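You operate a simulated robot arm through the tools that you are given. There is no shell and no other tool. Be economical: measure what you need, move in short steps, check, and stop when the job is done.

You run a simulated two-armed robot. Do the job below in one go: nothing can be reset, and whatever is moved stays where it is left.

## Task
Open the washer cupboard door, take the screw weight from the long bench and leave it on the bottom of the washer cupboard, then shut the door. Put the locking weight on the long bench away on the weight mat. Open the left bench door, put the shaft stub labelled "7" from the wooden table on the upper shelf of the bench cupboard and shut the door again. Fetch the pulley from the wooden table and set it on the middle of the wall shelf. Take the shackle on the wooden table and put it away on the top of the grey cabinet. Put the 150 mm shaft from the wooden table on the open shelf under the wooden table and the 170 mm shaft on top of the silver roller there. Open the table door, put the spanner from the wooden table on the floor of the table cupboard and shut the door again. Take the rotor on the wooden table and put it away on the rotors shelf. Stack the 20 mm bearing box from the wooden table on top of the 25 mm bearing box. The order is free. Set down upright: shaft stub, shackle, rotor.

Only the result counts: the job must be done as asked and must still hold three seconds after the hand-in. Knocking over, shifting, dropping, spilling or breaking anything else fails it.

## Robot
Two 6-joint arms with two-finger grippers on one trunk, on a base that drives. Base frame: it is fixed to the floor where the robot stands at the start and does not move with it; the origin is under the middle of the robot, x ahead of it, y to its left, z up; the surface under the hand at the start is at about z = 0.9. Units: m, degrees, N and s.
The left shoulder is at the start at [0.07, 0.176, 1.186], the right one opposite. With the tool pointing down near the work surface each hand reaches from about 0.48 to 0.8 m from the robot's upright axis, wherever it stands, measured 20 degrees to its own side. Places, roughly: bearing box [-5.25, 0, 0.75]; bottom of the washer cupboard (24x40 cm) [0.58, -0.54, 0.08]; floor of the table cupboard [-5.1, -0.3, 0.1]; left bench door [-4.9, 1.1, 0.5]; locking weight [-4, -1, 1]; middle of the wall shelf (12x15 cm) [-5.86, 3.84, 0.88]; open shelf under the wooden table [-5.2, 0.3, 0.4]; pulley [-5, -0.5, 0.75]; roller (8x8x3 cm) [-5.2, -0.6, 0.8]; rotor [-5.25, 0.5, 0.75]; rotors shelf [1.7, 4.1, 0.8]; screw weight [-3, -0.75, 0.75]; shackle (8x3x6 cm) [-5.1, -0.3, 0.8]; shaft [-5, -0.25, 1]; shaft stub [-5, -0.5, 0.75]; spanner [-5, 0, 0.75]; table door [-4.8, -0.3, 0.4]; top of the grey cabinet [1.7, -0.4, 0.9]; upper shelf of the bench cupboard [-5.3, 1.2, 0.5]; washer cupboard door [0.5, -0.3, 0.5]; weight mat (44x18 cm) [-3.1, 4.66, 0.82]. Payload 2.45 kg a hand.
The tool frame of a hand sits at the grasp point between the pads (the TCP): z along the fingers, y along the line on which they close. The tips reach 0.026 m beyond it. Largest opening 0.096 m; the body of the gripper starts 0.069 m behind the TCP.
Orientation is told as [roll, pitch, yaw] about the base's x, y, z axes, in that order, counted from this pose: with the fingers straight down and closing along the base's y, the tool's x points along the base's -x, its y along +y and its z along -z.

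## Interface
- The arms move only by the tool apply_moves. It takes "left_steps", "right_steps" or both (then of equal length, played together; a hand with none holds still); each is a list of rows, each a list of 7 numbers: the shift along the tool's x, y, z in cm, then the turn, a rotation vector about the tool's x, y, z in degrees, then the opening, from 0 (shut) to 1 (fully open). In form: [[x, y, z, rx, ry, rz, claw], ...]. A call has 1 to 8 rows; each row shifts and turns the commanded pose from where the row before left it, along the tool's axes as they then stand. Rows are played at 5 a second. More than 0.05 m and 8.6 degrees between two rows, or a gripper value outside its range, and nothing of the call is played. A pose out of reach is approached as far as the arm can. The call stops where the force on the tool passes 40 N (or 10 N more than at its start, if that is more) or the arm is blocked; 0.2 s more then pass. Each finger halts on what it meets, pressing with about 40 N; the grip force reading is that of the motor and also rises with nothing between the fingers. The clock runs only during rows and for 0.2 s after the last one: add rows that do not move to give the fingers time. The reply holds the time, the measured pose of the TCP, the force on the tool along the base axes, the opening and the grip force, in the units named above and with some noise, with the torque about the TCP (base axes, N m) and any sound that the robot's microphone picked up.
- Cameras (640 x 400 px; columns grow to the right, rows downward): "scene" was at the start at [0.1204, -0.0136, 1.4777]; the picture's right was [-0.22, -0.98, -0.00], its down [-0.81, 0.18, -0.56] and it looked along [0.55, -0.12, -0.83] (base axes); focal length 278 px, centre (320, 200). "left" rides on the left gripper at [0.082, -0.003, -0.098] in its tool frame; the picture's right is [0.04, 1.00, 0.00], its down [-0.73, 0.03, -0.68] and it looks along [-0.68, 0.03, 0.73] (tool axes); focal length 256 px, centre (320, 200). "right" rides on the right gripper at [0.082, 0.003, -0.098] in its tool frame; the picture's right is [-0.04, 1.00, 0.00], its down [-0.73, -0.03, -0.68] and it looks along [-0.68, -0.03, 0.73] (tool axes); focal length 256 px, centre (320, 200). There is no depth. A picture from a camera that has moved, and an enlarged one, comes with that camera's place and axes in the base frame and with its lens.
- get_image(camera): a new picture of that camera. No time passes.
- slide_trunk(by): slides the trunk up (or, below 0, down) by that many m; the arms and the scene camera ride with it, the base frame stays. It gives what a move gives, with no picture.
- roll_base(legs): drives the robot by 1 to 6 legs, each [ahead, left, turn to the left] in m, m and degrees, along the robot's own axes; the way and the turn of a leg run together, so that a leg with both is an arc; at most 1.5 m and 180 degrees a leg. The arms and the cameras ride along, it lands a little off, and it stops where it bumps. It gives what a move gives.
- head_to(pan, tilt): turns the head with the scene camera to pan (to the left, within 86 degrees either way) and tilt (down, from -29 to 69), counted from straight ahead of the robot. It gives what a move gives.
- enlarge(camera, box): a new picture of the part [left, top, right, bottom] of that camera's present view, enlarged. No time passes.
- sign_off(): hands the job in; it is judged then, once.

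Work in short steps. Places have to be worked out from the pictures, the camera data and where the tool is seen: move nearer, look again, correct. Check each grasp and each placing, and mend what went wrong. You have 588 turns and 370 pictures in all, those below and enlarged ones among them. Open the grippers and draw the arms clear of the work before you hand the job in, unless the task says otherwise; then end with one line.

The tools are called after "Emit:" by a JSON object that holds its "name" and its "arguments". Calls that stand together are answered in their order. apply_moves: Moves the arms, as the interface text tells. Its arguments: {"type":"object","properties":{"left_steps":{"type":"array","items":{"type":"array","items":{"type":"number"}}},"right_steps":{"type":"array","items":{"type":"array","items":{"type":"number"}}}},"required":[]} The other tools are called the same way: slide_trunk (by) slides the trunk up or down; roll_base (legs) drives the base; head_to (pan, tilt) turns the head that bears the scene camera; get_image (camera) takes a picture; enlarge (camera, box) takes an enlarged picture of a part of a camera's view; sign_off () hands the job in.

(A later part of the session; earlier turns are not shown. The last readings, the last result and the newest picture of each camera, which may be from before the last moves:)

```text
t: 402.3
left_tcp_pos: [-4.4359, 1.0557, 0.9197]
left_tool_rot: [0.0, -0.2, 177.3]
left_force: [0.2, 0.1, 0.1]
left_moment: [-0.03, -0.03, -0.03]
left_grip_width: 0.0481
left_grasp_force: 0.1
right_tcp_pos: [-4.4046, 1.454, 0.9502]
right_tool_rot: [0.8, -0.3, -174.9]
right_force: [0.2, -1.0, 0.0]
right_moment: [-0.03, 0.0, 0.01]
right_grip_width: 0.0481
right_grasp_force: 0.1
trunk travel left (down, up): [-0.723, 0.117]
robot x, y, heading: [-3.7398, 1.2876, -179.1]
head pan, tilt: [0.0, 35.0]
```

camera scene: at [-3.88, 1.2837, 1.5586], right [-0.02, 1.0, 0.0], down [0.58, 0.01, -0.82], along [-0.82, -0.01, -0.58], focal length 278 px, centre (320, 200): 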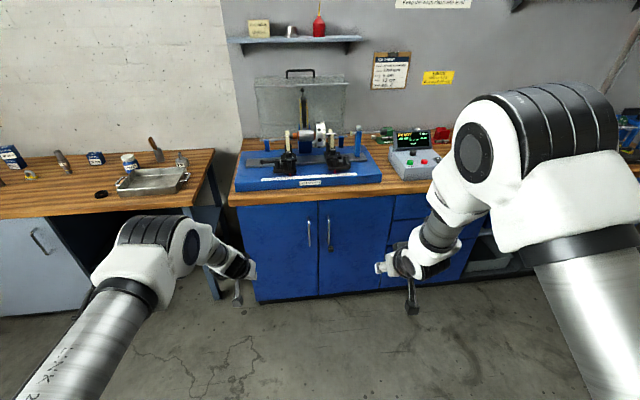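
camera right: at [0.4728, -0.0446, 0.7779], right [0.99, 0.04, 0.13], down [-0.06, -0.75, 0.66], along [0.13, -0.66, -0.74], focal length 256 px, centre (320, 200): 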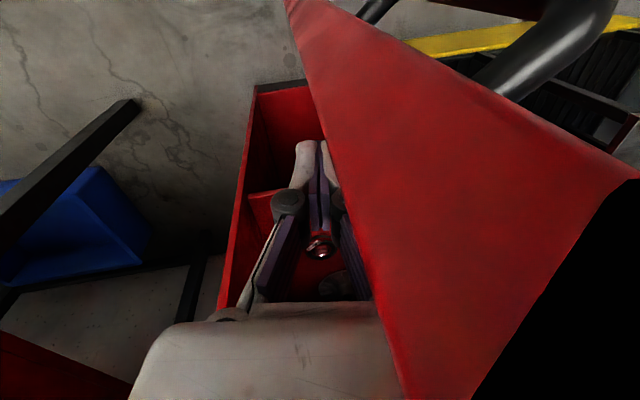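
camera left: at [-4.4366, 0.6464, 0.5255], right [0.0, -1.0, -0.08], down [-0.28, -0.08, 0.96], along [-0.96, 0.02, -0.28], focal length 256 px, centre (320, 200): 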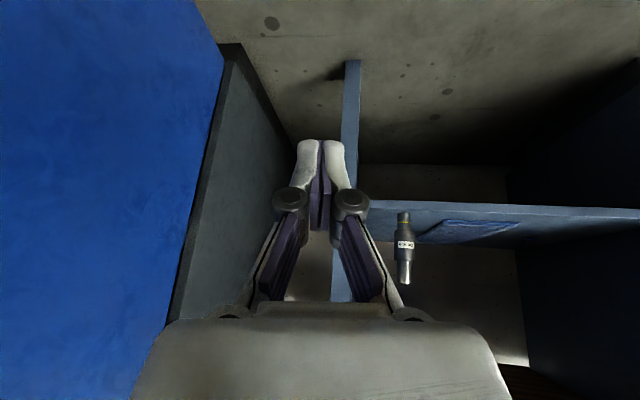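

Both arms are vertical and healthy again. Next trip: pulley (left hand) and locking weight (right hand). Go to the pulley.

Emit:
{"name": "slide_trunk", "arguments": {"by": 0.11}}

Emit:
{"name": "roll_base", "arguments": {"legs": [[0, 0, -1], [0, 1.5, 0], [0.42, 0.05, 0]]}}

Emit:
{"name": "get_image", "arguments": {"camera": "left"}}

Emit:
{"name": "get_image", "arguments": {"camera": "scene"}}

```text
t: 403.7
left_tcp_pos: [-4.4338, 1.0549, 1.0292]
left_tool_rot: [0.1, -0.3, 177.2]
left_force: [-0.4, -0.1, 1.0]
left_moment: [0.05, 0.02, 0.02]
left_grip_width: 0.048
left_grasp_force: 0.0
right_tcp_pos: [-4.4062, 1.455, 1.0588]
right_tool_rot: [1.0, -0.2, -175.0]
right_force: [0.0, -0.5, 0.0]
right_moment: [0.02, 0.01, 0.0]
right_grip_width: 0.048
right_grasp_force: 0.1
trunk travel left (down, up): [-0.833, 0.007]
robot x, y, heading: [-3.7392, 1.2815, -178.9]
head pan, tilt: [0.0, 35.0]
```

```text
t: 413.6
left_tcp_pos: [-4.8523, -0.4896, 1.0307]
left_tool_rot: [0.2, -0.3, 177.0]
left_force: [-0.1, -1.1, 0.1]
left_moment: [-0.02, -0.03, -0.01]
left_grip_width: 0.048
left_grasp_force: 0.0
right_tcp_pos: [-4.8206, -0.0916, 1.0601]
right_tool_rot: [0.9, -0.3, -175.3]
right_force: [-0.2, 0.2, 0.2]
right_moment: [-0.01, 0.02, 0.0]
right_grip_width: 0.0481
right_grasp_force: 0.0
trunk travel left (down, up): [-0.833, 0.007]
robot x, y, heading: [-4.1551, -0.2654, -179.3]
head pan, tilt: [0.0, 35.0]
```

```text
208 pictures are left
camera left: at [-4.7688, -0.4902, 1.1274], right [-0.01, -1.0, 0.0], down [-0.73, 0.01, 0.68], along [-0.68, 0.01, -0.73], focal length 256 px, centre (320, 200)
```

left: 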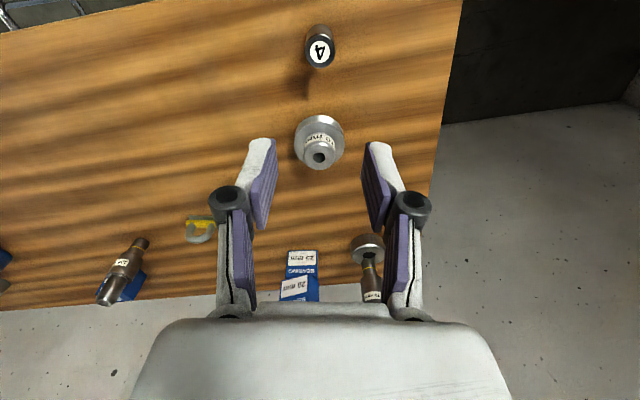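

```text
207 pictures are left
camera scene: at [-4.2928, -0.265, 1.6691], right [-0.01, 1.0, 0.0], down [0.57, 0.01, -0.82], along [-0.82, -0.01, -0.57], focal length 278 px, centre (320, 200)
```

scene: 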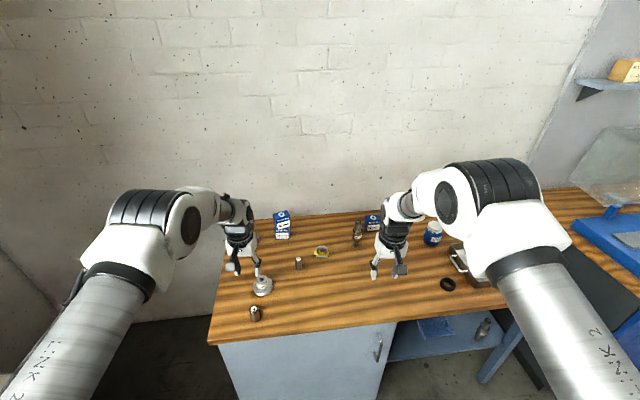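

Pulley at (-4.94,-0.49), hub top z≈0.868. Move over it and lower.

Emit:
{"name": "roll_base", "arguments": {"legs": [[0.088, 0, 0]]}}

Emit:
{"name": "slide_trunk", "arguments": {"by": -0.12}}

Emit:
{"name": "get_image", "arguments": {"camera": "left"}}

```text
t: 414.8
left_tcp_pos: [-4.939, -0.4871, 1.0325]
left_tool_rot: [0.1, -0.6, 176.6]
left_force: [0.1, 0.0, 1.9]
left_moment: [-0.02, -0.01, -0.01]
left_grip_width: 0.0481
left_grasp_force: 0.0
right_tcp_pos: [-4.9055, -0.0883, 1.0624]
right_tool_rot: [1.0, -0.4, -175.6]
right_force: [1.2, 0.2, 0.2]
right_moment: [0.01, 0.0, -0.02]
right_grip_width: 0.048
right_grasp_force: 0.0
trunk travel left (down, up): [-0.833, 0.007]
robot x, y, heading: [-4.2447, -0.2657, -180.0]
head pan, tilt: [0.0, 35.0]
```

```text
t: 416.2
left_tcp_pos: [-4.9425, -0.4875, 0.9094]
left_tool_rot: [0.0, -0.3, 176.6]
left_force: [-0.2, 0.4, -0.2]
left_moment: [-0.01, 0.0, -0.04]
left_grip_width: 0.048
left_grasp_force: 0.1
right_tcp_pos: [-4.9076, -0.0882, 0.9405]
right_tool_rot: [0.9, -0.3, -175.5]
right_force: [0.1, -0.1, 0.4]
right_moment: [-0.06, 0.01, 0.01]
right_grip_width: 0.0481
right_grasp_force: 0.0
trunk travel left (down, up): [-0.713, 0.127]
robot x, y, heading: [-4.2446, -0.2678, -179.6]
head pan, tilt: [0.0, 35.0]
```

```text
206 pictures are left
camera left: at [-4.8586, -0.4886, 1.007], right [-0.02, -1.0, 0.0], down [-0.73, 0.01, 0.68], along [-0.68, 0.01, -0.73], focal length 256 px, centre (320, 200)
```

left: 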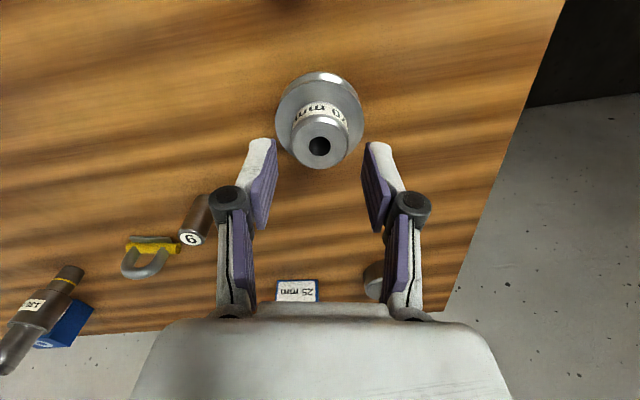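

Centred. Open slightly, lower 4.5 cm, grip the hub and lift.

Emit:
{"name": "apply_moves", "arguments": {"left_steps": [[0, 0, 0, 0, 0, 0, 0.65], [0, 0, 0, 0, 0, 0, 0.65]]}}

Emit:
{"name": "slide_trunk", "arguments": {"by": -0.045}}

Emit:
{"name": "apply_moves", "arguments": {"left_steps": [[0, 0, 0, 0, 0, 0, 0], [0, 0, 0, 0, 0, 0, 0], [0, 0, 0, 0, 0, 0, 0]]}}

Emit:
{"name": "slide_trunk", "arguments": {"by": 0.15}}

Emit:
{"name": "get_image", "arguments": {"camera": "left"}}

```text
t: 416.9
left_tcp_pos: [-4.9421, -0.4871, 0.9107]
left_tool_rot: [0.1, -0.2, 176.6]
left_force: [0.2, -0.3, -0.8]
left_moment: [0.0, 0.0, 0.03]
left_grip_width: 0.0623
left_grasp_force: 0.0
right_tcp_pos: [-4.9085, -0.0892, 0.9394]
right_tool_rot: [0.9, -0.4, -175.6]
right_force: [0.2, 0.4, 0.8]
right_moment: [0.05, 0.02, 0.01]
right_grip_width: 0.0481
right_grasp_force: 0.1
trunk travel left (down, up): [-0.713, 0.127]
robot x, y, heading: [-4.2454, -0.2687, -179.6]
head pan, tilt: [0.0, 35.0]
```

```text
t: 417.7
left_tcp_pos: [-4.9425, -0.4879, 0.8645]
left_tool_rot: [0.1, -0.3, 176.5]
left_force: [0.4, 0.1, -0.1]
left_moment: [-0.01, 0.03, 0.01]
left_grip_width: 0.0623
left_grasp_force: 0.1
right_tcp_pos: [-4.9071, -0.0861, 0.8947]
right_tool_rot: [1.0, -0.2, -175.7]
right_force: [-1.7, 0.8, -0.4]
right_moment: [0.02, 0.02, 0.0]
right_grip_width: 0.048
right_grasp_force: 0.1
trunk travel left (down, up): [-0.668, 0.172]
robot x, y, heading: [-4.2471, -0.2689, -179.7]
head pan, tilt: [0.0, 35.0]
```

```text
t: 418.5
left_tcp_pos: [-4.9412, -0.4869, 0.866]
left_tool_rot: [0.1, -0.3, 176.6]
left_force: [-1.4, -1.0, 7.4]
left_moment: [0.21, 0.06, 0.05]
left_grip_width: 0.0399
left_grasp_force: 40.3
right_tcp_pos: [-4.9077, -0.0875, 0.8948]
right_tool_rot: [0.9, -0.3, -175.7]
right_force: [0.1, -0.2, 0.2]
right_moment: [0.0, 0.0, 0.0]
right_grip_width: 0.048
right_grasp_force: 0.0
trunk travel left (down, up): [-0.668, 0.172]
robot x, y, heading: [-4.2439, -0.2675, -179.6]
head pan, tilt: [0.0, 35.0]
```

```text
t: 420.3
left_tcp_pos: [-4.9425, -0.487, 1.0143]
left_tool_rot: [0.0, -0.2, 176.6]
left_force: [0.0, -0.4, -3.3]
left_moment: [-0.03, -0.06, 0.03]
left_grip_width: 0.0399
left_grasp_force: 39.6
right_tcp_pos: [-4.9091, -0.0881, 1.045]
right_tool_rot: [0.9, -0.2, -175.6]
right_force: [-0.6, -1.0, -0.3]
right_moment: [0.0, 0.01, 0.0]
right_grip_width: 0.0479
right_grasp_force: 0.0
trunk travel left (down, up): [-0.818, 0.022]
robot x, y, heading: [-4.2465, -0.2655, -179.9]
head pan, tilt: [0.0, 35.0]
```

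```text
205 pictures are left
camera left: at [-4.8593, -0.4888, 1.1113], right [-0.02, -1.0, 0.0], down [-0.73, 0.01, 0.68], along [-0.68, 0.01, -0.73], focal length 256 px, centre (320, 200)
```

left: 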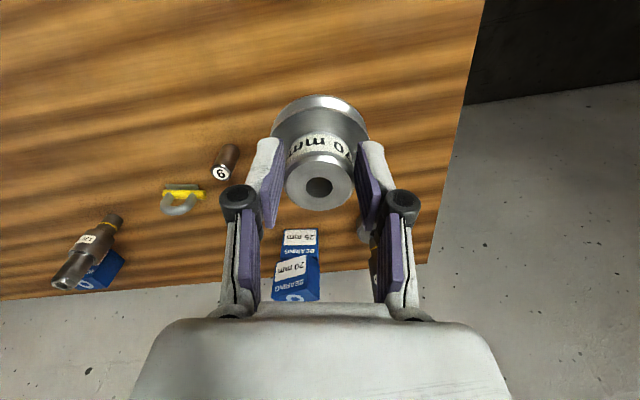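

Pulley held. I take it to the wall shelf first: back off and drive along +y, looking ahead.

Emit:
{"name": "roll_base", "arguments": {"legs": [[-0.5, 0, 0], [0, -1.4, 0]]}}

Emit:
{"name": "head_to", "arguments": {"pan": -70, "tilt": 22}}

Emit:
{"name": "get_image", "arguments": {"camera": "scene"}}

Emit:
{"name": "head_to", "arguments": {"pan": -30, "tilt": 18}}

Emit:
{"name": "get_image", "arguments": {"camera": "scene"}}

```text
t: 429.9
left_tcp_pos: [-4.4479, 0.9333, 1.0137]
left_tool_rot: [0.0, -0.3, 176.5]
left_force: [0.2, -0.9, -3.0]
left_moment: [0.02, -0.08, -0.02]
left_grip_width: 0.0398
left_grasp_force: 39.6
right_tcp_pos: [-4.4146, 1.3337, 1.0454]
right_tool_rot: [1.0, -0.2, -175.7]
right_force: [0.1, -0.7, -0.4]
right_moment: [-0.03, 0.0, -0.03]
right_grip_width: 0.0481
right_grasp_force: 0.1
trunk travel left (down, up): [-0.818, 0.022]
robot x, y, heading: [-3.7483, 1.1524, -179.6]
head pan, tilt: [0.0, 35.0]
```

```text
t: 431.3
left_tcp_pos: [-4.4478, 0.9348, 1.0155]
left_tool_rot: [0.0, -0.3, 176.6]
left_force: [0.6, 0.7, -2.9]
left_moment: [-0.01, -0.01, 0.02]
left_grip_width: 0.0398
left_grasp_force: 40.0
right_tcp_pos: [-4.4141, 1.3336, 1.0437]
right_tool_rot: [0.9, -0.2, -175.7]
right_force: [-0.2, -0.1, 0.6]
right_moment: [0.02, -0.02, -0.02]
right_grip_width: 0.0479
right_grasp_force: 0.1
trunk travel left (down, up): [-0.818, 0.022]
robot x, y, heading: [-3.7496, 1.1539, -179.8]
head pan, tilt: [-70.0, 22.0]
```

```text
204 pictures are left
camera scene: at [-3.8326, 1.2436, 1.6744], right [0.94, 0.35, 0.0], down [0.13, -0.35, -0.93], along [-0.32, 0.87, -0.37], focal length 278 px, centre (320, 200)
```

scene: 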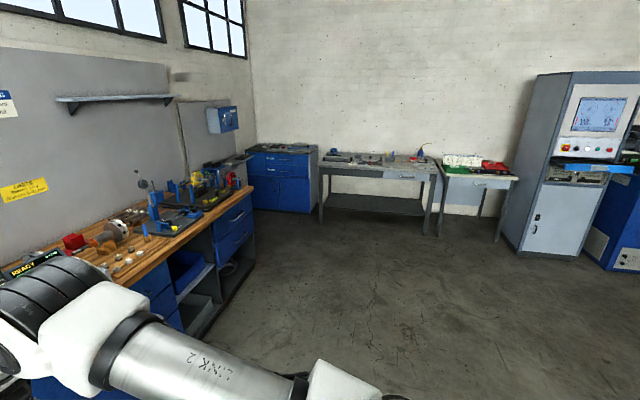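

```text
t: 432.4
left_tcp_pos: [-4.4482, 0.9347, 1.0141]
left_tool_rot: [0.1, -0.3, 176.6]
left_force: [-1.1, -0.6, -1.9]
left_moment: [0.01, -0.05, 0.02]
left_grip_width: 0.0397
left_grasp_force: 40.3
right_tcp_pos: [-4.4134, 1.334, 1.0445]
right_tool_rot: [0.9, -0.2, -175.7]
right_force: [0.0, 0.2, 0.0]
right_moment: [-0.02, 0.01, 0.01]
right_grip_width: 0.0482
right_grasp_force: 0.1
trunk travel left (down, up): [-0.818, 0.022]
robot x, y, heading: [-3.7513, 1.1595, -180.0]
head pan, tilt: [-30.0, 18.0]
```

```text
203 pictures are left
camera scene: at [-3.8813, 1.2029, 1.6809], right [0.5, 0.87, 0.0], down [0.27, -0.15, -0.95], along [-0.83, 0.47, -0.31], focal length 278 px, centre (320, 200)
```

scene: 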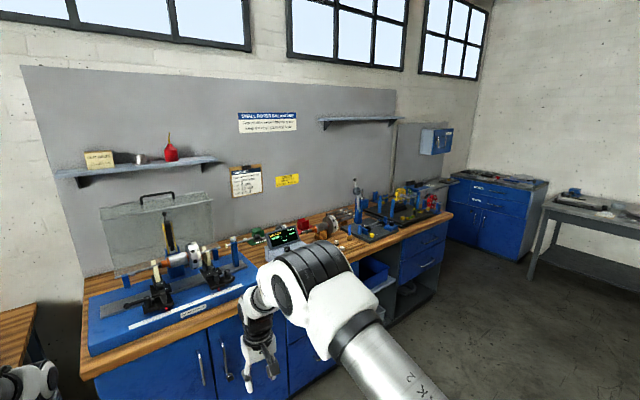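

The small slab beyond the bench end near (-5.8,3.8) should be the wall shelf. I drive to y≈3.75 and look at it.

Emit:
{"name": "roll_base", "arguments": {"legs": [[0, -1.5, 0], [0, -1.1, 0], [0.4, 0, 0]]}}

Emit:
{"name": "head_to", "arguments": {"pan": 0, "tilt": 25}}

Emit:
{"name": "get_image", "arguments": {"camera": "scene"}}

```text
t: 447.1
left_tcp_pos: [-4.9133, 3.497, 1.0152]
left_tool_rot: [0.1, -0.3, 178.2]
left_force: [-0.7, -0.6, -3.2]
left_moment: [0.0, -0.07, -0.03]
left_grip_width: 0.0392
left_grasp_force: 39.9
right_tcp_pos: [-4.8909, 3.8958, 1.0455]
right_tool_rot: [0.9, -0.3, -174.0]
right_force: [0.8, -0.2, -0.2]
right_moment: [-0.02, -0.01, -0.01]
right_grip_width: 0.048
right_grasp_force: 0.1
trunk travel left (down, up): [-0.818, 0.022]
robot x, y, heading: [-4.2208, 3.7349, -177.8]
head pan, tilt: [-30.0, 18.0]
```

```text
t: 448.1
left_tcp_pos: [-4.9141, 3.4955, 1.0138]
left_tool_rot: [0.1, -0.3, 178.3]
left_force: [0.4, -1.2, -2.5]
left_moment: [-0.04, -0.05, -0.01]
left_grip_width: 0.0392
left_grasp_force: 40.4
right_tcp_pos: [-4.8925, 3.8967, 1.0449]
right_tool_rot: [0.8, -0.3, -174.0]
right_force: [-0.8, 0.3, 0.5]
right_moment: [-0.01, 0.0, -0.03]
right_grip_width: 0.0481
right_grasp_force: 0.1
trunk travel left (down, up): [-0.818, 0.022]
robot x, y, heading: [-4.2236, 3.7368, -177.9]
head pan, tilt: [0.0, 25.0]
```

```text
202 pictures are left
camera scene: at [-4.3653, 3.7342, 1.6696], right [-0.03, 1.0, 0.0], down [0.42, 0.01, -0.91], along [-0.91, -0.03, -0.42], focal length 278 px, centre (320, 200)
```

scene: 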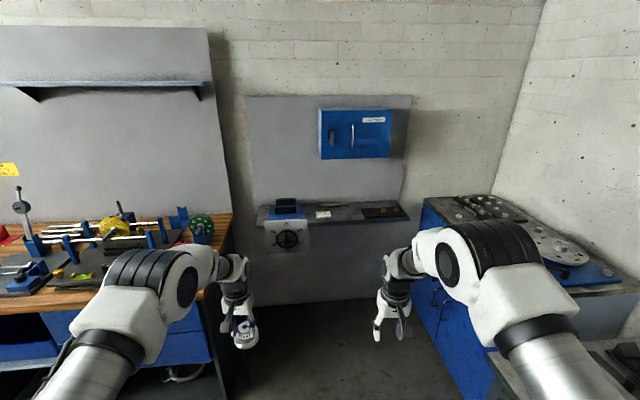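

Emit:
{"name": "enlarge", "arguments": {"camera": "scene", "box": [240, 180, 420, 270]}}

```text
3.56 times, centred on (330, 225) of scene
camera zoom: at [-4.3653, 3.7342, 1.6696], right [-0.03, 1.0, 0.0], down [0.42, 0.01, -0.91], along [-0.91, -0.03, -0.42], focal length 988 px, centre (284, 111)
```

zoom: 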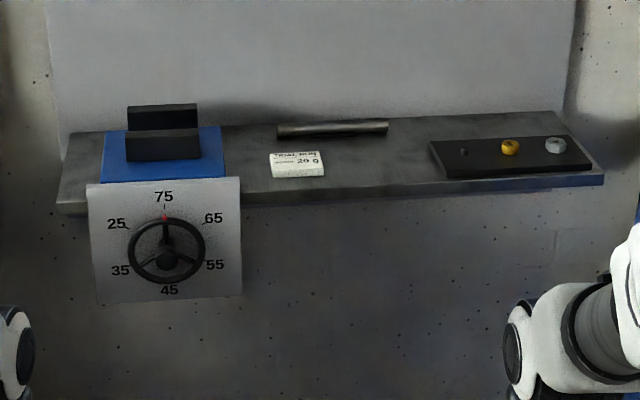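

The free spot is centred at (-5.86,3.84) between card and tray; a wall cabinet hangs above (bottom z≈1.22). I shift the left arm inward and approach to inspect clearance.

Emit:
{"name": "apply_moves", "arguments": {"left_steps": [[0, -3.5, 0, 0, 0, 0, 0], [0, -3.5, 0, 0, 0, 0, 0], [0, -3.5, 0, 0, 0, -1, 0], [0, 0, 0, 0, 0, -1, 0]]}}

Emit:
{"name": "roll_base", "arguments": {"legs": [[0, 0, -2], [0.55, -0.23, 0]]}}

Emit:
{"name": "head_to", "arguments": {"pan": 5, "tilt": 20}}

Emit:
{"name": "get_image", "arguments": {"camera": "scene"}}

Emit:
{"name": "get_image", "arguments": {"camera": "left"}}

```text
t: 449.1
left_tcp_pos: [-4.9109, 3.6023, 1.0128]
left_tool_rot: [0.0, -0.2, -179.7]
left_force: [-0.2, 0.2, -3.2]
left_moment: [-0.01, -0.07, 0.03]
left_grip_width: 0.0391
left_grasp_force: 40.0
right_tcp_pos: [-4.8921, 3.8951, 1.0446]
right_tool_rot: [0.9, -0.1, -174.0]
right_force: [0.0, -0.1, -0.8]
right_moment: [0.02, -0.02, 0.03]
right_grip_width: 0.048
right_grasp_force: 0.1
trunk travel left (down, up): [-0.818, 0.022]
robot x, y, heading: [-4.2254, 3.7372, -177.9]
head pan, tilt: [0.0, 25.0]
```

```text
t: 452.9
left_tcp_pos: [-5.4791, 3.8776, 1.0148]
left_tool_rot: [0.1, -0.3, 177.2]
left_force: [0.2, 0.9, -3.3]
left_moment: [-0.01, -0.03, -0.01]
left_grip_width: 0.039
left_grasp_force: 39.5
right_tcp_pos: [-5.4452, 4.1712, 1.0441]
right_tool_rot: [0.8, -0.2, -177.2]
right_force: [0.8, -1.4, 0.7]
right_moment: [-0.01, 0.05, -0.01]
right_grip_width: 0.0483
right_grasp_force: 0.0
trunk travel left (down, up): [-0.818, 0.022]
robot x, y, heading: [-4.7874, 3.9774, 179.3]
head pan, tilt: [0.0, 25.0]
```

```text
t: 453.6
left_tcp_pos: [-5.4801, 3.8802, 1.0146]
left_tool_rot: [0.1, -0.2, 177.3]
left_force: [0.3, 0.7, -3.7]
left_moment: [-0.01, -0.04, 0.01]
left_grip_width: 0.0389
left_grasp_force: 39.6
right_tcp_pos: [-5.4458, 4.172, 1.0447]
right_tool_rot: [0.9, -0.1, -177.1]
right_force: [0.3, 0.5, 0.6]
right_moment: [0.01, 0.0, 0.0]
right_grip_width: 0.0479
right_grasp_force: 0.0
trunk travel left (down, up): [-0.818, 0.022]
robot x, y, heading: [-4.7841, 3.978, 178.9]
head pan, tilt: [5.0, 20.0]
```

```text
200 pictures are left
camera scene: at [-4.9295, 3.9736, 1.6776], right [-0.07, 1.0, 0.0], down [0.34, 0.02, -0.94], along [-0.94, -0.06, -0.34], focal length 278 px, centre (320, 200)
```

scene: 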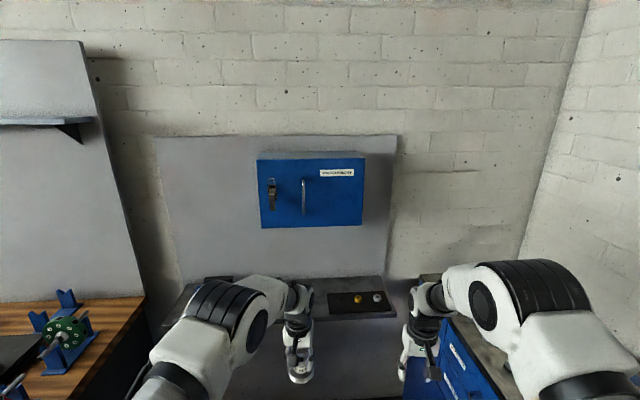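

```text
199 pictures are left
camera left: at [-5.3971, 3.8786, 1.1108], right [-0.01, -1.0, 0.0], down [-0.73, 0.01, 0.68], along [-0.68, 0.01, -0.73], focal length 256 px, centre (320, 200)
```

left: 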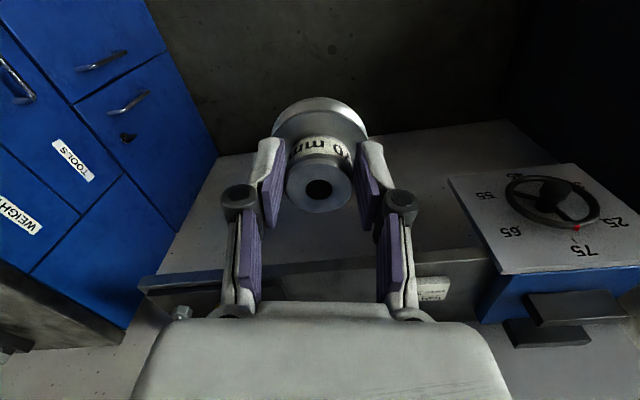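

The wall cabinet's face is at x≈-5.92, so x=-5.84 clears it. Approach.

Emit:
{"name": "roll_base", "arguments": {"legs": [[0.3, 0.038, 0]]}}

Emit:
{"name": "get_image", "arguments": {"camera": "left"}}

Emit:
{"name": "get_image", "arguments": {"camera": "scene"}}

```text
t: 455.6
left_tcp_pos: [-5.7849, 3.8489, 1.0153]
left_tool_rot: [0.1, -0.3, 177.1]
left_force: [0.0, -0.4, -3.3]
left_moment: [0.0, -0.02, 0.01]
left_grip_width: 0.0389
left_grasp_force: 39.6
right_tcp_pos: [-5.7511, 4.1408, 1.0468]
right_tool_rot: [0.9, -0.3, -177.1]
right_force: [0.6, -0.2, -0.2]
right_moment: [0.01, 0.02, 0.01]
right_grip_width: 0.0482
right_grasp_force: 0.2
trunk travel left (down, up): [-0.818, 0.022]
robot x, y, heading: [-5.0905, 3.9434, 178.8]
head pan, tilt: [5.0, 20.0]
```

```text
198 pictures are left
camera left: at [-5.7015, 3.8483, 1.1119], right [-0.01, -1.0, 0.0], down [-0.73, 0.01, 0.68], along [-0.68, 0.01, -0.73], focal length 256 px, centre (320, 200)
```

left: 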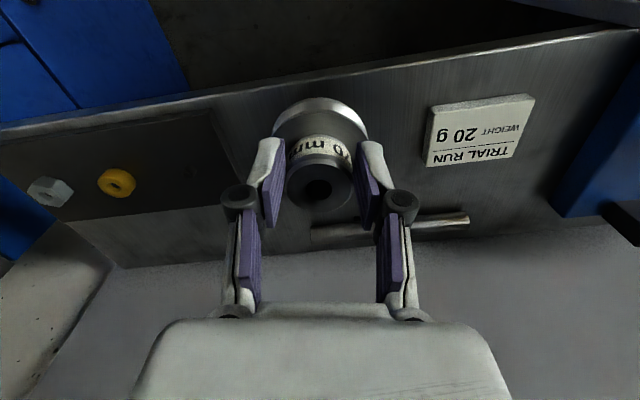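

```text
197 pictures are left
camera scene: at [-5.2327, 3.942, 1.6779], right [-0.07, 1.0, 0.0], down [0.34, 0.02, -0.94], along [-0.94, -0.06, -0.34], focal length 278 px, centre (320, 200)
```

scene: 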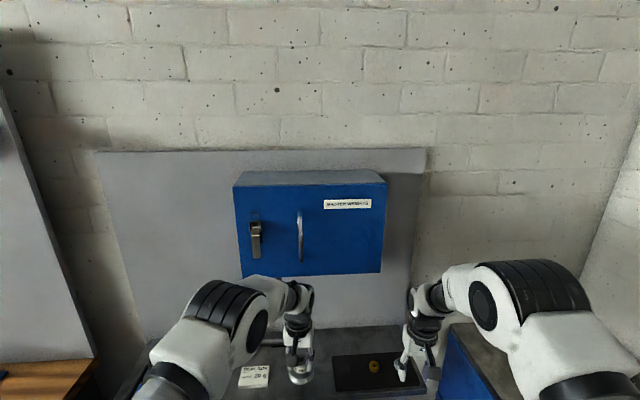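

Free spot confirmed. Move 6.5 cm further and lower.

Emit:
{"name": "roll_base", "arguments": {"legs": [[0.065, 0.005, 0]]}}

Emit:
{"name": "slide_trunk", "arguments": {"by": -0.055}}

Emit:
{"name": "get_image", "arguments": {"camera": "left"}}

```text
t: 456.7
left_tcp_pos: [-5.8331, 3.8451, 1.015]
left_tool_rot: [0.3, -0.1, 177.0]
left_force: [0.4, 0.0, -2.8]
left_moment: [-0.05, -0.06, -0.01]
left_grip_width: 0.0388
left_grasp_force: 39.6
right_tcp_pos: [-5.8031, 4.1361, 1.0496]
right_tool_rot: [0.8, -0.5, -177.1]
right_force: [-0.2, 0.9, -0.3]
right_moment: [-0.01, -0.01, 0.0]
right_grip_width: 0.0478
right_grasp_force: 0.0
trunk travel left (down, up): [-0.818, 0.022]
robot x, y, heading: [-5.1484, 3.9406, 178.8]
head pan, tilt: [5.0, 20.0]
stopped in leg 1: the robot was blocked; the commanded pose is now the measured one
```

```text
t: 457.7
left_tcp_pos: [-5.8402, 3.8459, 0.9537]
left_tool_rot: [0.2, 0.4, 176.9]
left_force: [-0.4, 0.2, -2.7]
left_moment: [0.0, -0.03, 0.0]
left_grip_width: 0.0389
left_grasp_force: 40.0
right_tcp_pos: [-5.8104, 4.1355, 0.9893]
right_tool_rot: [0.9, -0.1, -177.1]
right_force: [0.3, 0.1, 0.2]
right_moment: [0.01, -0.01, -0.02]
right_grip_width: 0.048
right_grasp_force: 0.0
trunk travel left (down, up): [-0.763, 0.077]
robot x, y, heading: [-5.1489, 3.9421, 179.0]
head pan, tilt: [5.0, 20.0]
```

```text
196 pictures are left
camera left: at [-5.7579, 3.8453, 1.0524], right [-0.01, -1.0, 0.0], down [-0.74, 0.01, 0.67], along [-0.67, 0.01, -0.74], focal length 256 px, centre (320, 200)
```

left: 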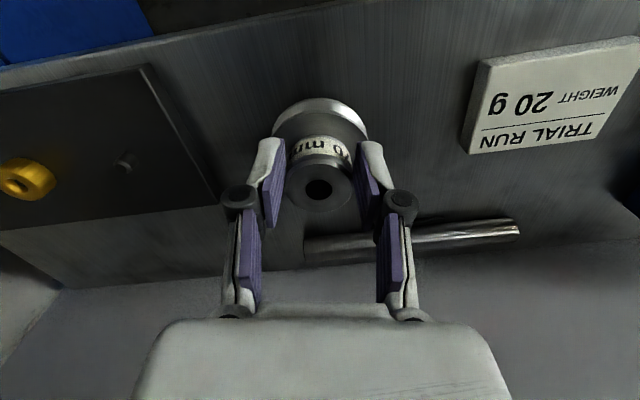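

Blocked slightly but x=-5.84 is fine. Lower the last millimetres with the arm.

Emit:
{"name": "apply_moves", "arguments": {"left_steps": [[0, 0, 0.3, 0, 0, 0, 0], [0, 0, 0.2, 0, 0, 0, 0]]}}

Emit:
{"name": "apply_moves", "arguments": {"left_steps": [[0, 0, 0.3, 0, 0, 0, 0], [0, 0, 0.2, 0, 0, 0, 0]]}}

```text
t: 458.3
left_tcp_pos: [-5.8398, 3.8457, 0.9492]
left_tool_rot: [0.2, 0.5, 176.9]
left_force: [0.1, 0.2, -2.9]
left_moment: [0.03, -0.11, -0.03]
left_grip_width: 0.0389
left_grasp_force: 40.4
right_tcp_pos: [-5.8092, 4.1356, 0.9906]
right_tool_rot: [0.9, -0.1, -177.0]
right_force: [-0.4, 0.4, 1.0]
right_moment: [-0.03, 0.02, 0.0]
right_grip_width: 0.0482
right_grasp_force: 0.0
trunk travel left (down, up): [-0.763, 0.077]
robot x, y, heading: [-5.1516, 3.9419, 178.9]
head pan, tilt: [5.0, 20.0]
```

```text
t: 458.9
left_tcp_pos: [-5.84, 3.8457, 0.9473]
left_tool_rot: [0.1, 0.2, 176.9]
left_force: [-0.8, 0.5, 7.8]
left_moment: [0.14, 0.47, 0.0]
left_grip_width: 0.0387
left_grasp_force: 40.0
right_tcp_pos: [-5.8074, 4.1366, 0.9899]
right_tool_rot: [0.8, -0.2, -177.1]
right_force: [0.3, -0.7, 0.7]
right_moment: [-0.01, 0.0, 0.01]
right_grip_width: 0.0479
right_grasp_force: 0.0
trunk travel left (down, up): [-0.763, 0.077]
robot x, y, heading: [-5.1484, 3.938, 178.9]
head pan, tilt: [5.0, 20.0]
```

Contact. Release, rise, and back away.

Emit:
{"name": "apply_moves", "arguments": {"left_steps": [[0, 0, 0, 0, 0, 0, 0.5], [0, 0, 0, 0, 0, 0, 0.7], [0, 0, 0, 0, 0, 0, 0.7], [0, 0, 0, 0, 0, 0, 0.7]]}}

Emit:
{"name": "slide_trunk", "arguments": {"by": 0.07}}

Emit:
{"name": "roll_base", "arguments": {"legs": [[-0.2, 0, 0]]}}

Emit:
{"name": "get_image", "arguments": {"camera": "left"}}

```text
t: 459.9
left_tcp_pos: [-5.8383, 3.8461, 0.9463]
left_tool_rot: [0.2, 0.4, 176.9]
left_force: [0.4, 1.0, -0.3]
left_moment: [-0.05, 0.0, -0.01]
left_grip_width: 0.0673
left_grasp_force: 0.0
right_tcp_pos: [-5.8087, 4.1357, 0.9892]
right_tool_rot: [0.8, -0.2, -177.2]
right_force: [0.1, -0.4, 0.3]
right_moment: [0.01, -0.01, 0.02]
right_grip_width: 0.0482
right_grasp_force: 0.2
trunk travel left (down, up): [-0.763, 0.077]
robot x, y, heading: [-5.149, 3.9421, 178.8]
head pan, tilt: [5.0, 20.0]
```

```text
t: 460.9
left_tcp_pos: [-5.8353, 3.8463, 1.0245]
left_tool_rot: [0.1, -0.4, 176.9]
left_force: [1.4, 0.5, 0.9]
left_moment: [-0.02, 0.0, 0.02]
left_grip_width: 0.0674
left_grasp_force: 0.2
right_tcp_pos: [-5.8022, 4.1372, 1.0646]
right_tool_rot: [0.8, -0.6, -177.2]
right_force: [0.1, 0.3, -0.3]
right_moment: [0.01, 0.01, 0.03]
right_grip_width: 0.0481
right_grasp_force: 0.0
trunk travel left (down, up): [-0.833, 0.007]
robot x, y, heading: [-5.1475, 3.9424, 178.9]
head pan, tilt: [5.0, 20.0]
```

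```text
t: 462.5
left_tcp_pos: [-5.642, 3.8418, 1.012]
left_tool_rot: [0.2, 0.5, 176.9]
left_force: [0.0, 0.4, -0.4]
left_moment: [0.02, -0.05, -0.01]
left_grip_width: 0.0672
left_grasp_force: 0.0
right_tcp_pos: [-5.613, 4.1322, 1.0585]
right_tool_rot: [1.0, -0.1, -177.0]
right_force: [0.5, 1.3, 1.2]
right_moment: [-0.02, -0.06, 0.0]
right_grip_width: 0.0481
right_grasp_force: 0.2
trunk travel left (down, up): [-0.833, 0.007]
robot x, y, heading: [-4.9495, 3.9399, 179.2]
head pan, tilt: [5.0, 20.0]
```

```text
195 pictures are left
camera left: at [-5.5605, 3.8412, 1.1108], right [-0.01, -1.0, 0.0], down [-0.74, 0.01, 0.67], along [-0.67, 0.01, -0.74], focal length 256 px, centre (320, 200)
```

left: 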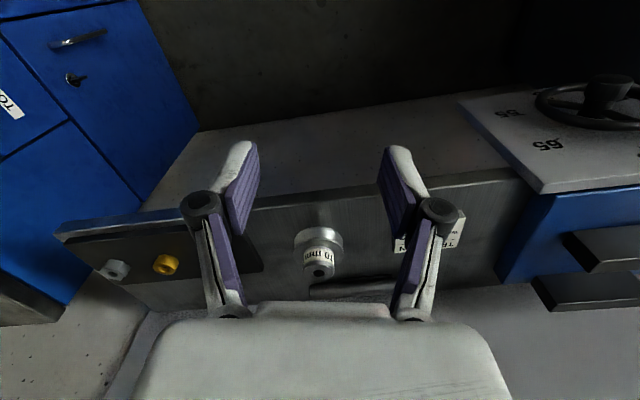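

Pulley is placed. Next both weights: locking weight with the right hand, screw weight with the left. Drive back to the long bench.

Emit:
{"name": "roll_base", "arguments": {"legs": [[-1.2, 0, 0], [0, 1.5, 0], [0, 1.5, 0], [0, 0.55, 0], [0, 0, 90]]}}

Emit:
{"name": "head_to", "arguments": {"pan": 0, "tilt": 45}}

Emit:
{"name": "get_image", "arguments": {"camera": "scene"}}

```text
t: 489.3
left_tcp_pos: [-3.6342, -0.3255, 1.0144]
left_tool_rot: [0.2, 0.4, -92.0]
left_force: [0.1, 0.0, -0.2]
left_moment: [-0.05, 0.01, -0.01]
left_grip_width: 0.0674
left_grasp_force: 0.0
right_tcp_pos: [-3.9248, -0.3009, 1.0592]
right_tool_rot: [0.8, -0.3, -86.1]
right_force: [0.1, -0.2, 0.0]
right_moment: [-0.01, -0.04, 0.0]
right_grip_width: 0.0481
right_grasp_force: 0.0
trunk travel left (down, up): [-0.833, 0.007]
robot x, y, heading: [-3.7466, 0.361, -90.1]
head pan, tilt: [5.0, 20.0]
```

```text
t: 490.2
left_tcp_pos: [-3.6358, -0.3261, 1.0141]
left_tool_rot: [0.2, 0.4, -92.1]
left_force: [0.0, 0.2, 0.0]
left_moment: [0.0, -0.02, -0.01]
left_grip_width: 0.0674
left_grasp_force: 0.1
right_tcp_pos: [-3.9268, -0.301, 1.0601]
right_tool_rot: [0.8, -0.2, -86.0]
right_force: [-0.5, -0.8, 0.2]
right_moment: [0.02, 0.02, -0.01]
right_grip_width: 0.048
right_grasp_force: 0.0
trunk travel left (down, up): [-0.833, 0.007]
robot x, y, heading: [-3.7429, 0.3641, -90.0]
head pan, tilt: [0.0, 45.0]
```

```text
194 pictures are left
camera scene: at [-3.7434, 0.2322, 1.6541], right [-1.0, 0.0, 0.0], down [0.0, 0.71, -0.71], along [0.0, -0.71, -0.71], focal length 278 px, centre (320, 200)
```

scene: 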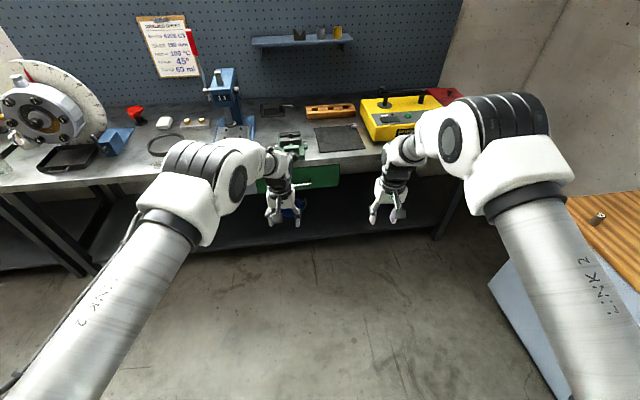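

Emit:
{"name": "enlarge", "arguments": {"camera": "scene", "box": [250, 80, 450, 190]}}

```text
3.20 times, centred on (350, 135) of scene
camera zoom: at [-3.7434, 0.2322, 1.6541], right [-1.0, 0.0, 0.0], down [0.0, 0.71, -0.71], along [0.0, -0.71, -0.71], focal length 890 px, centre (224, 408)
```

zoom: 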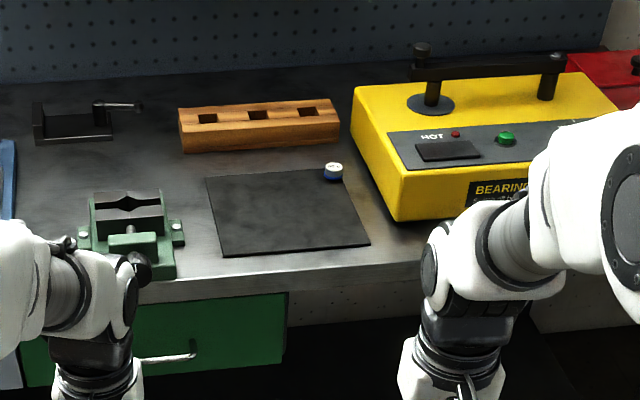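

Weight at ≈(-3.918,-1.09), bench z≈0.88, heater only ~7 cm to its right. I rotate the right hand 90° (slim side toward the heater) and raise the left hand.

Emit:
{"name": "apply_moves", "arguments": {"right_steps": [[0, 0, 0, 0, 0, 8.3, 0.5], [0, 0, 0, 0, 0, 8.3, 0.5], [0, 0, 0, 0, 0, 8.3, 0.5], [0, 0, 0, 0, 0, 8.3, 0.5], [0, 0, 0, 0, 0, 8.3, 0.5], [0, 0, 0, 0, 0, 8.3, 0.5], [0, 0, 0, 0, 0, 8.3, 0.5], [0, 0, 0, 0, 0, 8.3, 0.5]], "left_steps": [[0, 0, -2.7, 0, 0, 0, 0.3], [0, 0, -2.7, 0, 0, 0, 0.3], [0, 0, -2.6, 0, 0, 0, 0.3], [0, 0, 0, 0, 0, 0, 0.3], [0, 0, 0, 0, 0, 0, 0.3], [0, 0, 0, 0, 0, 0, 0.3], [0, 0, 0, 0, 0, 0, 0.3], [0, 0, 0, 0, 0, 0, 0.3]]}}

Emit:
{"name": "apply_moves", "arguments": {"right_steps": [[0, 0, 0, 0, 0, 8.3, 0.5], [0, 0, 0, 0, 0, 8.3, 0.5], [0, 0, 0, 0, 0, 6, 0.5]]}}

Emit:
{"name": "roll_base", "arguments": {"legs": [[0.62, 0, 0]]}}

Emit:
{"name": "get_image", "arguments": {"camera": "right"}}

Emit:
{"name": "get_image", "arguments": {"camera": "scene"}}

```text
t: 492.0
left_tcp_pos: [-3.6356, -0.3259, 1.0933]
left_tool_rot: [0.1, 0.4, -92.0]
left_force: [0.1, 0.5, 0.0]
left_moment: [-0.01, 0.0, 0.0]
left_grip_width: 0.0288
left_grasp_force: 0.0
right_tcp_pos: [-3.9265, -0.3002, 1.0599]
right_tool_rot: [0.5, 0.7, -152.5]
right_force: [0.7, -0.2, 0.0]
right_moment: [0.03, -0.01, 0.01]
right_grip_width: 0.0478
right_grasp_force: 0.0
trunk travel left (down, up): [-0.833, 0.007]
robot x, y, heading: [-3.7425, 0.3632, -89.9]
head pan, tilt: [0.0, 45.0]
```

```text
t: 492.8
left_tcp_pos: [-3.6351, -0.3264, 1.0942]
left_tool_rot: [0.2, 0.3, -92.0]
left_force: [-0.1, 0.8, 0.4]
left_moment: [0.04, -0.02, 0.02]
left_grip_width: 0.0288
left_grasp_force: 0.1
right_tcp_pos: [-3.9251, -0.2999, 1.0603]
right_tool_rot: [0.2, 0.9, -175.1]
right_force: [0.0, -0.2, 0.2]
right_moment: [0.0, 0.02, 0.01]
right_grip_width: 0.0482
right_grasp_force: 0.0
trunk travel left (down, up): [-0.833, 0.007]
robot x, y, heading: [-3.7437, 0.363, -89.7]
head pan, tilt: [0.0, 45.0]
```

```text
t: 496.3
left_tcp_pos: [-3.6294, -0.9441, 1.0954]
left_tool_rot: [0.2, 0.4, -91.6]
left_force: [0.4, -0.4, -0.6]
left_moment: [-0.02, 0.01, 0.02]
left_grip_width: 0.029
left_grasp_force: 0.0
right_tcp_pos: [-3.9184, -0.9222, 1.06]
right_tool_rot: [0.2, 0.9, -174.5]
right_force: [0.1, 0.9, -0.8]
right_moment: [-0.03, 0.0, 0.01]
right_grip_width: 0.0482
right_grasp_force: 0.0
trunk travel left (down, up): [-0.833, 0.007]
robot x, y, heading: [-3.7414, -0.2578, -89.5]
head pan, tilt: [0.0, 45.0]
```

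```text
192 pictures are left
camera right: at [-3.84, -0.9161, 1.1594], right [0.05, -1.0, 0.0], down [-0.74, -0.04, 0.67], along [-0.67, -0.04, -0.74], focal length 256 px, centre (320, 200)
```

right: 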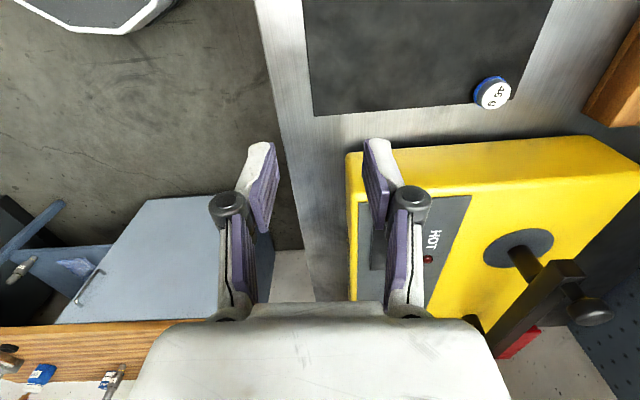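

```text
191 pictures are left
camera scene: at [-3.7405, -0.3865, 1.6542], right [-1.0, -0.01, 0.0], down [0.0, 0.71, -0.71], along [0.0, -0.71, -0.71], focal length 278 px, centre (320, 200)
```

scene: 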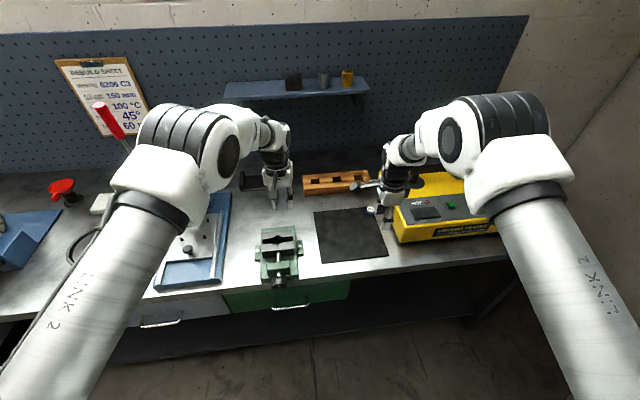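

Weight at (-3.924,-1.094). Base forward 10 cm, arm forward 7 cm, then look straight down.

Emit:
{"name": "roll_base", "arguments": {"legs": [[0.1, 0, 0]]}}

Emit:
{"name": "apply_moves", "arguments": {"right_steps": [[-0.3, 3.6, 0, 0, 0, 0, 0.4], [-0.3, 3.6, 0, 0, 0, 0, 0.4], [0, 0, 0, 0, 0, 0, 0.4]]}}

Emit:
{"name": "slide_trunk", "arguments": {"by": -0.07}}

Emit:
{"name": "get_image", "arguments": {"camera": "right"}}

```text
t: 497.4
left_tcp_pos: [-3.627, -1.0418, 1.0961]
left_tool_rot: [0.0, 0.2, -91.5]
left_force: [0.2, 0.5, -0.2]
left_moment: [0.0, 0.0, -0.01]
left_grip_width: 0.0285
left_grasp_force: 0.1
right_tcp_pos: [-3.9186, -1.0187, 1.0613]
right_tool_rot: [0.3, 0.8, -174.5]
right_force: [-0.8, 0.5, 0.1]
right_moment: [-0.03, -0.01, 0.01]
right_grip_width: 0.0479
right_grasp_force: 0.0
trunk travel left (down, up): [-0.833, 0.007]
robot x, y, heading: [-3.7421, -0.3569, -89.5]
head pan, tilt: [0.0, 45.0]
```

```text
t: 498.2
left_tcp_pos: [-3.6266, -1.0448, 1.0952]
left_tool_rot: [0.2, 0.5, -91.6]
left_force: [-0.1, -0.3, 0.3]
left_moment: [0.05, 0.02, 0.01]
left_grip_width: 0.0285
left_grasp_force: 0.0
right_tcp_pos: [-3.9168, -1.0916, 1.06]
right_tool_rot: [0.1, 0.8, -174.7]
right_force: [0.6, 0.1, -0.1]
right_moment: [-0.02, 0.02, -0.02]
right_grip_width: 0.0383
right_grasp_force: 0.2
trunk travel left (down, up): [-0.833, 0.007]
robot x, y, heading: [-3.7424, -0.3569, -89.4]
head pan, tilt: [0.0, 45.0]
```

```text
t: 499.3
left_tcp_pos: [-3.6262, -1.045, 1.0248]
left_tool_rot: [0.1, 0.4, -91.6]
left_force: [0.6, 0.3, -0.5]
left_moment: [-0.01, 0.02, -0.03]
left_grip_width: 0.0289
left_grasp_force: 0.2
right_tcp_pos: [-3.9168, -1.0913, 0.9921]
right_tool_rot: [0.2, 0.9, -174.5]
right_force: [-0.2, -0.3, -0.5]
right_moment: [0.0, 0.01, -0.02]
right_grip_width: 0.0387
right_grasp_force: 0.0
trunk travel left (down, up): [-0.763, 0.077]
robot x, y, heading: [-3.7466, -0.3565, -89.5]
head pan, tilt: [0.0, 45.0]
```

```text
190 pictures are left
camera right: at [-3.8382, -1.0874, 1.0905], right [0.06, -1.0, 0.0], down [-0.74, -0.04, 0.67], along [-0.67, -0.04, -0.74], focal length 256 px, centre (320, 200)
```

right: 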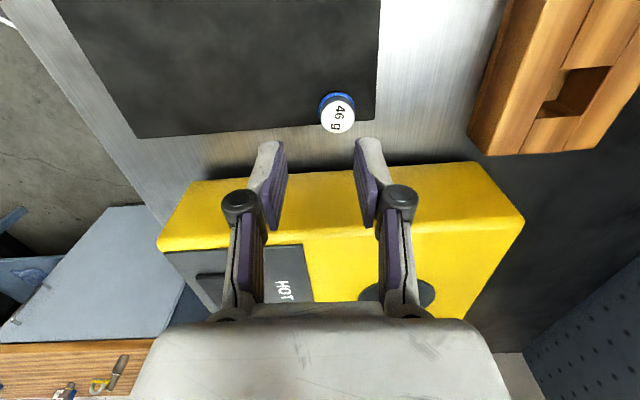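

Locking weight is "46 g" with the blue ring at ≈(-3.922,-1.106). Correct, descend and grip.

Emit:
{"name": "apply_moves", "arguments": {"right_steps": [[-0.5, 1.4, 0, 0, 0, 0, 0.5], [0, 0, 3, 0, 0, 0, 0.5], [0, 0, 3, 0, 0, 0, 0.5]]}}

Emit:
{"name": "get_image", "arguments": {"camera": "right"}}

```text
t: 500.1
left_tcp_pos: [-3.6295, -1.0462, 1.0239]
left_tool_rot: [0.2, 0.4, -91.5]
left_force: [-0.1, -0.3, -0.7]
left_moment: [0.02, 0.01, 0.0]
left_grip_width: 0.0289
left_grasp_force: 0.0
right_tcp_pos: [-3.9212, -1.1014, 0.9337]
right_tool_rot: [0.2, 0.9, -174.6]
right_force: [0.7, 0.9, -0.2]
right_moment: [0.05, -0.02, -0.01]
right_grip_width: 0.0483
right_grasp_force: 0.1
right hand out of reach, approached as far as the arm can: row 3
trunk travel left (down, up): [-0.763, 0.077]
robot x, y, heading: [-3.7382, -0.3583, -89.9]
head pan, tilt: [0.0, 45.0]
```

```text
189 pictures are left
camera right: at [-3.843, -1.0969, 1.0324], right [0.06, -1.0, 0.0], down [-0.74, -0.04, 0.67], along [-0.67, -0.04, -0.74], focal length 256 px, centre (320, 200)
```

right: 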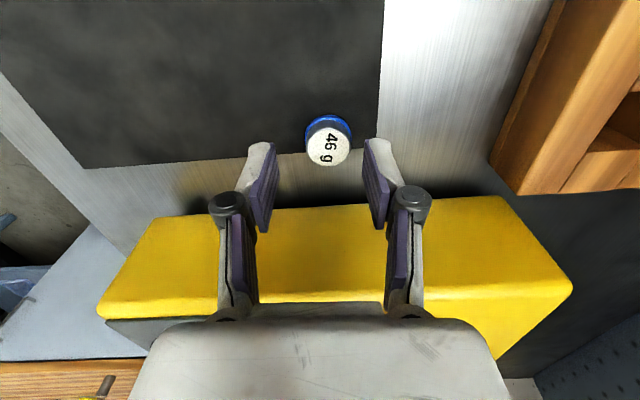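

Emit:
{"name": "slide_trunk", "arguments": {"by": -0.025}}

Emit:
{"name": "get_image", "arguments": {"camera": "right"}}

```text
t: 500.8
left_tcp_pos: [-3.6281, -1.0431, 0.9985]
left_tool_rot: [0.2, 0.3, -91.5]
left_force: [0.1, 0.2, 0.4]
left_moment: [0.01, 0.02, 0.0]
left_grip_width: 0.0289
left_grasp_force: 0.0
right_tcp_pos: [-3.9208, -1.1004, 0.9086]
right_tool_rot: [0.2, 0.9, -174.7]
right_force: [-0.2, -0.4, -0.6]
right_moment: [0.01, 0.03, -0.04]
right_grip_width: 0.0481
right_grasp_force: 0.0
trunk travel left (down, up): [-0.738, 0.102]
robot x, y, heading: [-3.7465, -0.3571, -89.5]
head pan, tilt: [0.0, 45.0]
```

```text
188 pictures are left
camera right: at [-3.8427, -1.0964, 1.0076], right [0.05, -1.0, 0.0], down [-0.74, -0.04, 0.67], along [-0.67, -0.04, -0.74], focal length 256 px, centre (320, 200)
```

right: 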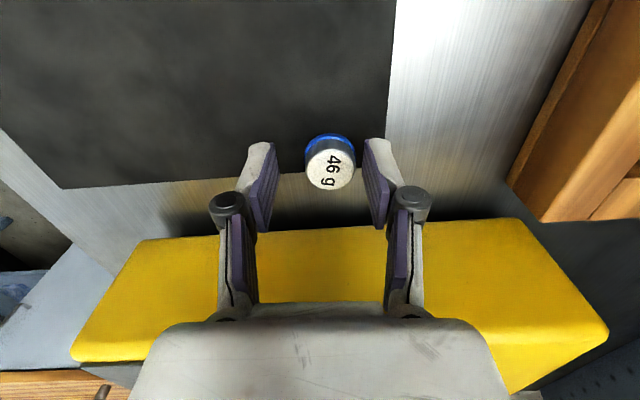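

Emit:
{"name": "slide_trunk", "arguments": {"by": -0.008}}

Emit:
{"name": "apply_moves", "arguments": {"right_steps": [[0, 0, 0, 0, 0, 0, 0], [0, 0, 0, 0, 0, 0, 0], [0, 0, 0, 0, 0, 0, 0]]}}

Emit:
{"name": "slide_trunk", "arguments": {"by": 0.11}}

Emit:
{"name": "get_image", "arguments": {"camera": "right"}}

```text
t: 501.4
left_tcp_pos: [-3.6276, -1.0455, 0.991]
left_tool_rot: [0.2, 0.5, -91.5]
left_force: [0.0, 0.7, -0.2]
left_moment: [-0.01, 0.02, -0.01]
left_grip_width: 0.0288
left_grasp_force: 0.1
right_tcp_pos: [-3.9215, -1.1016, 0.9011]
right_tool_rot: [0.2, 1.0, -174.5]
right_force: [0.1, -0.7, 1.1]
right_moment: [0.02, 0.0, 0.01]
right_grip_width: 0.0479
right_grasp_force: 0.1
trunk travel left (down, up): [-0.73, 0.11]
robot x, y, heading: [-3.7439, -0.3565, -89.5]
head pan, tilt: [0.0, 45.0]
```

```text
t: 502.2
left_tcp_pos: [-3.6269, -1.0433, 0.9917]
left_tool_rot: [0.2, 0.3, -91.7]
left_force: [0.4, 0.0, 0.2]
left_moment: [0.0, -0.01, -0.02]
left_grip_width: 0.029
left_grasp_force: 0.0
right_tcp_pos: [-3.9205, -1.1007, 0.9017]
right_tool_rot: [0.3, 0.8, -174.5]
right_force: [-1.2, 1.4, 4.3]
right_moment: [0.03, 0.03, 0.03]
right_grip_width: 0.0286
right_grasp_force: 40.0
trunk travel left (down, up): [-0.73, 0.11]
robot x, y, heading: [-3.7433, -0.3571, -89.4]
head pan, tilt: [0.0, 45.0]
```

```text
t: 503.6
left_tcp_pos: [-3.628, -1.043, 1.1021]
left_tool_rot: [0.2, 0.4, -91.7]
left_force: [0.0, -0.7, 0.2]
left_moment: [0.0, 0.0, 0.01]
left_grip_width: 0.029
left_grasp_force: 0.1
right_tcp_pos: [-3.922, -1.1027, 1.0114]
right_tool_rot: [0.2, 0.8, -174.6]
right_force: [-0.2, -0.1, -1.0]
right_moment: [0.03, 0.0, 0.03]
right_grip_width: 0.0284
right_grasp_force: 40.0
trunk travel left (down, up): [-0.84, 0.0]
robot x, y, heading: [-3.7424, -0.3549, -89.6]
head pan, tilt: [0.0, 45.0]
```

```text
187 pictures are left
camera right: at [-3.8427, -1.0971, 1.109], right [0.06, -1.0, 0.0], down [-0.74, -0.04, 0.67], along [-0.67, -0.04, -0.74], focal length 256 px, centre (320, 200)
```

right: 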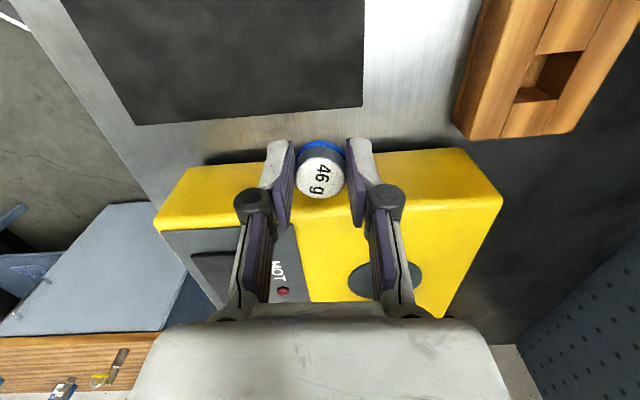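

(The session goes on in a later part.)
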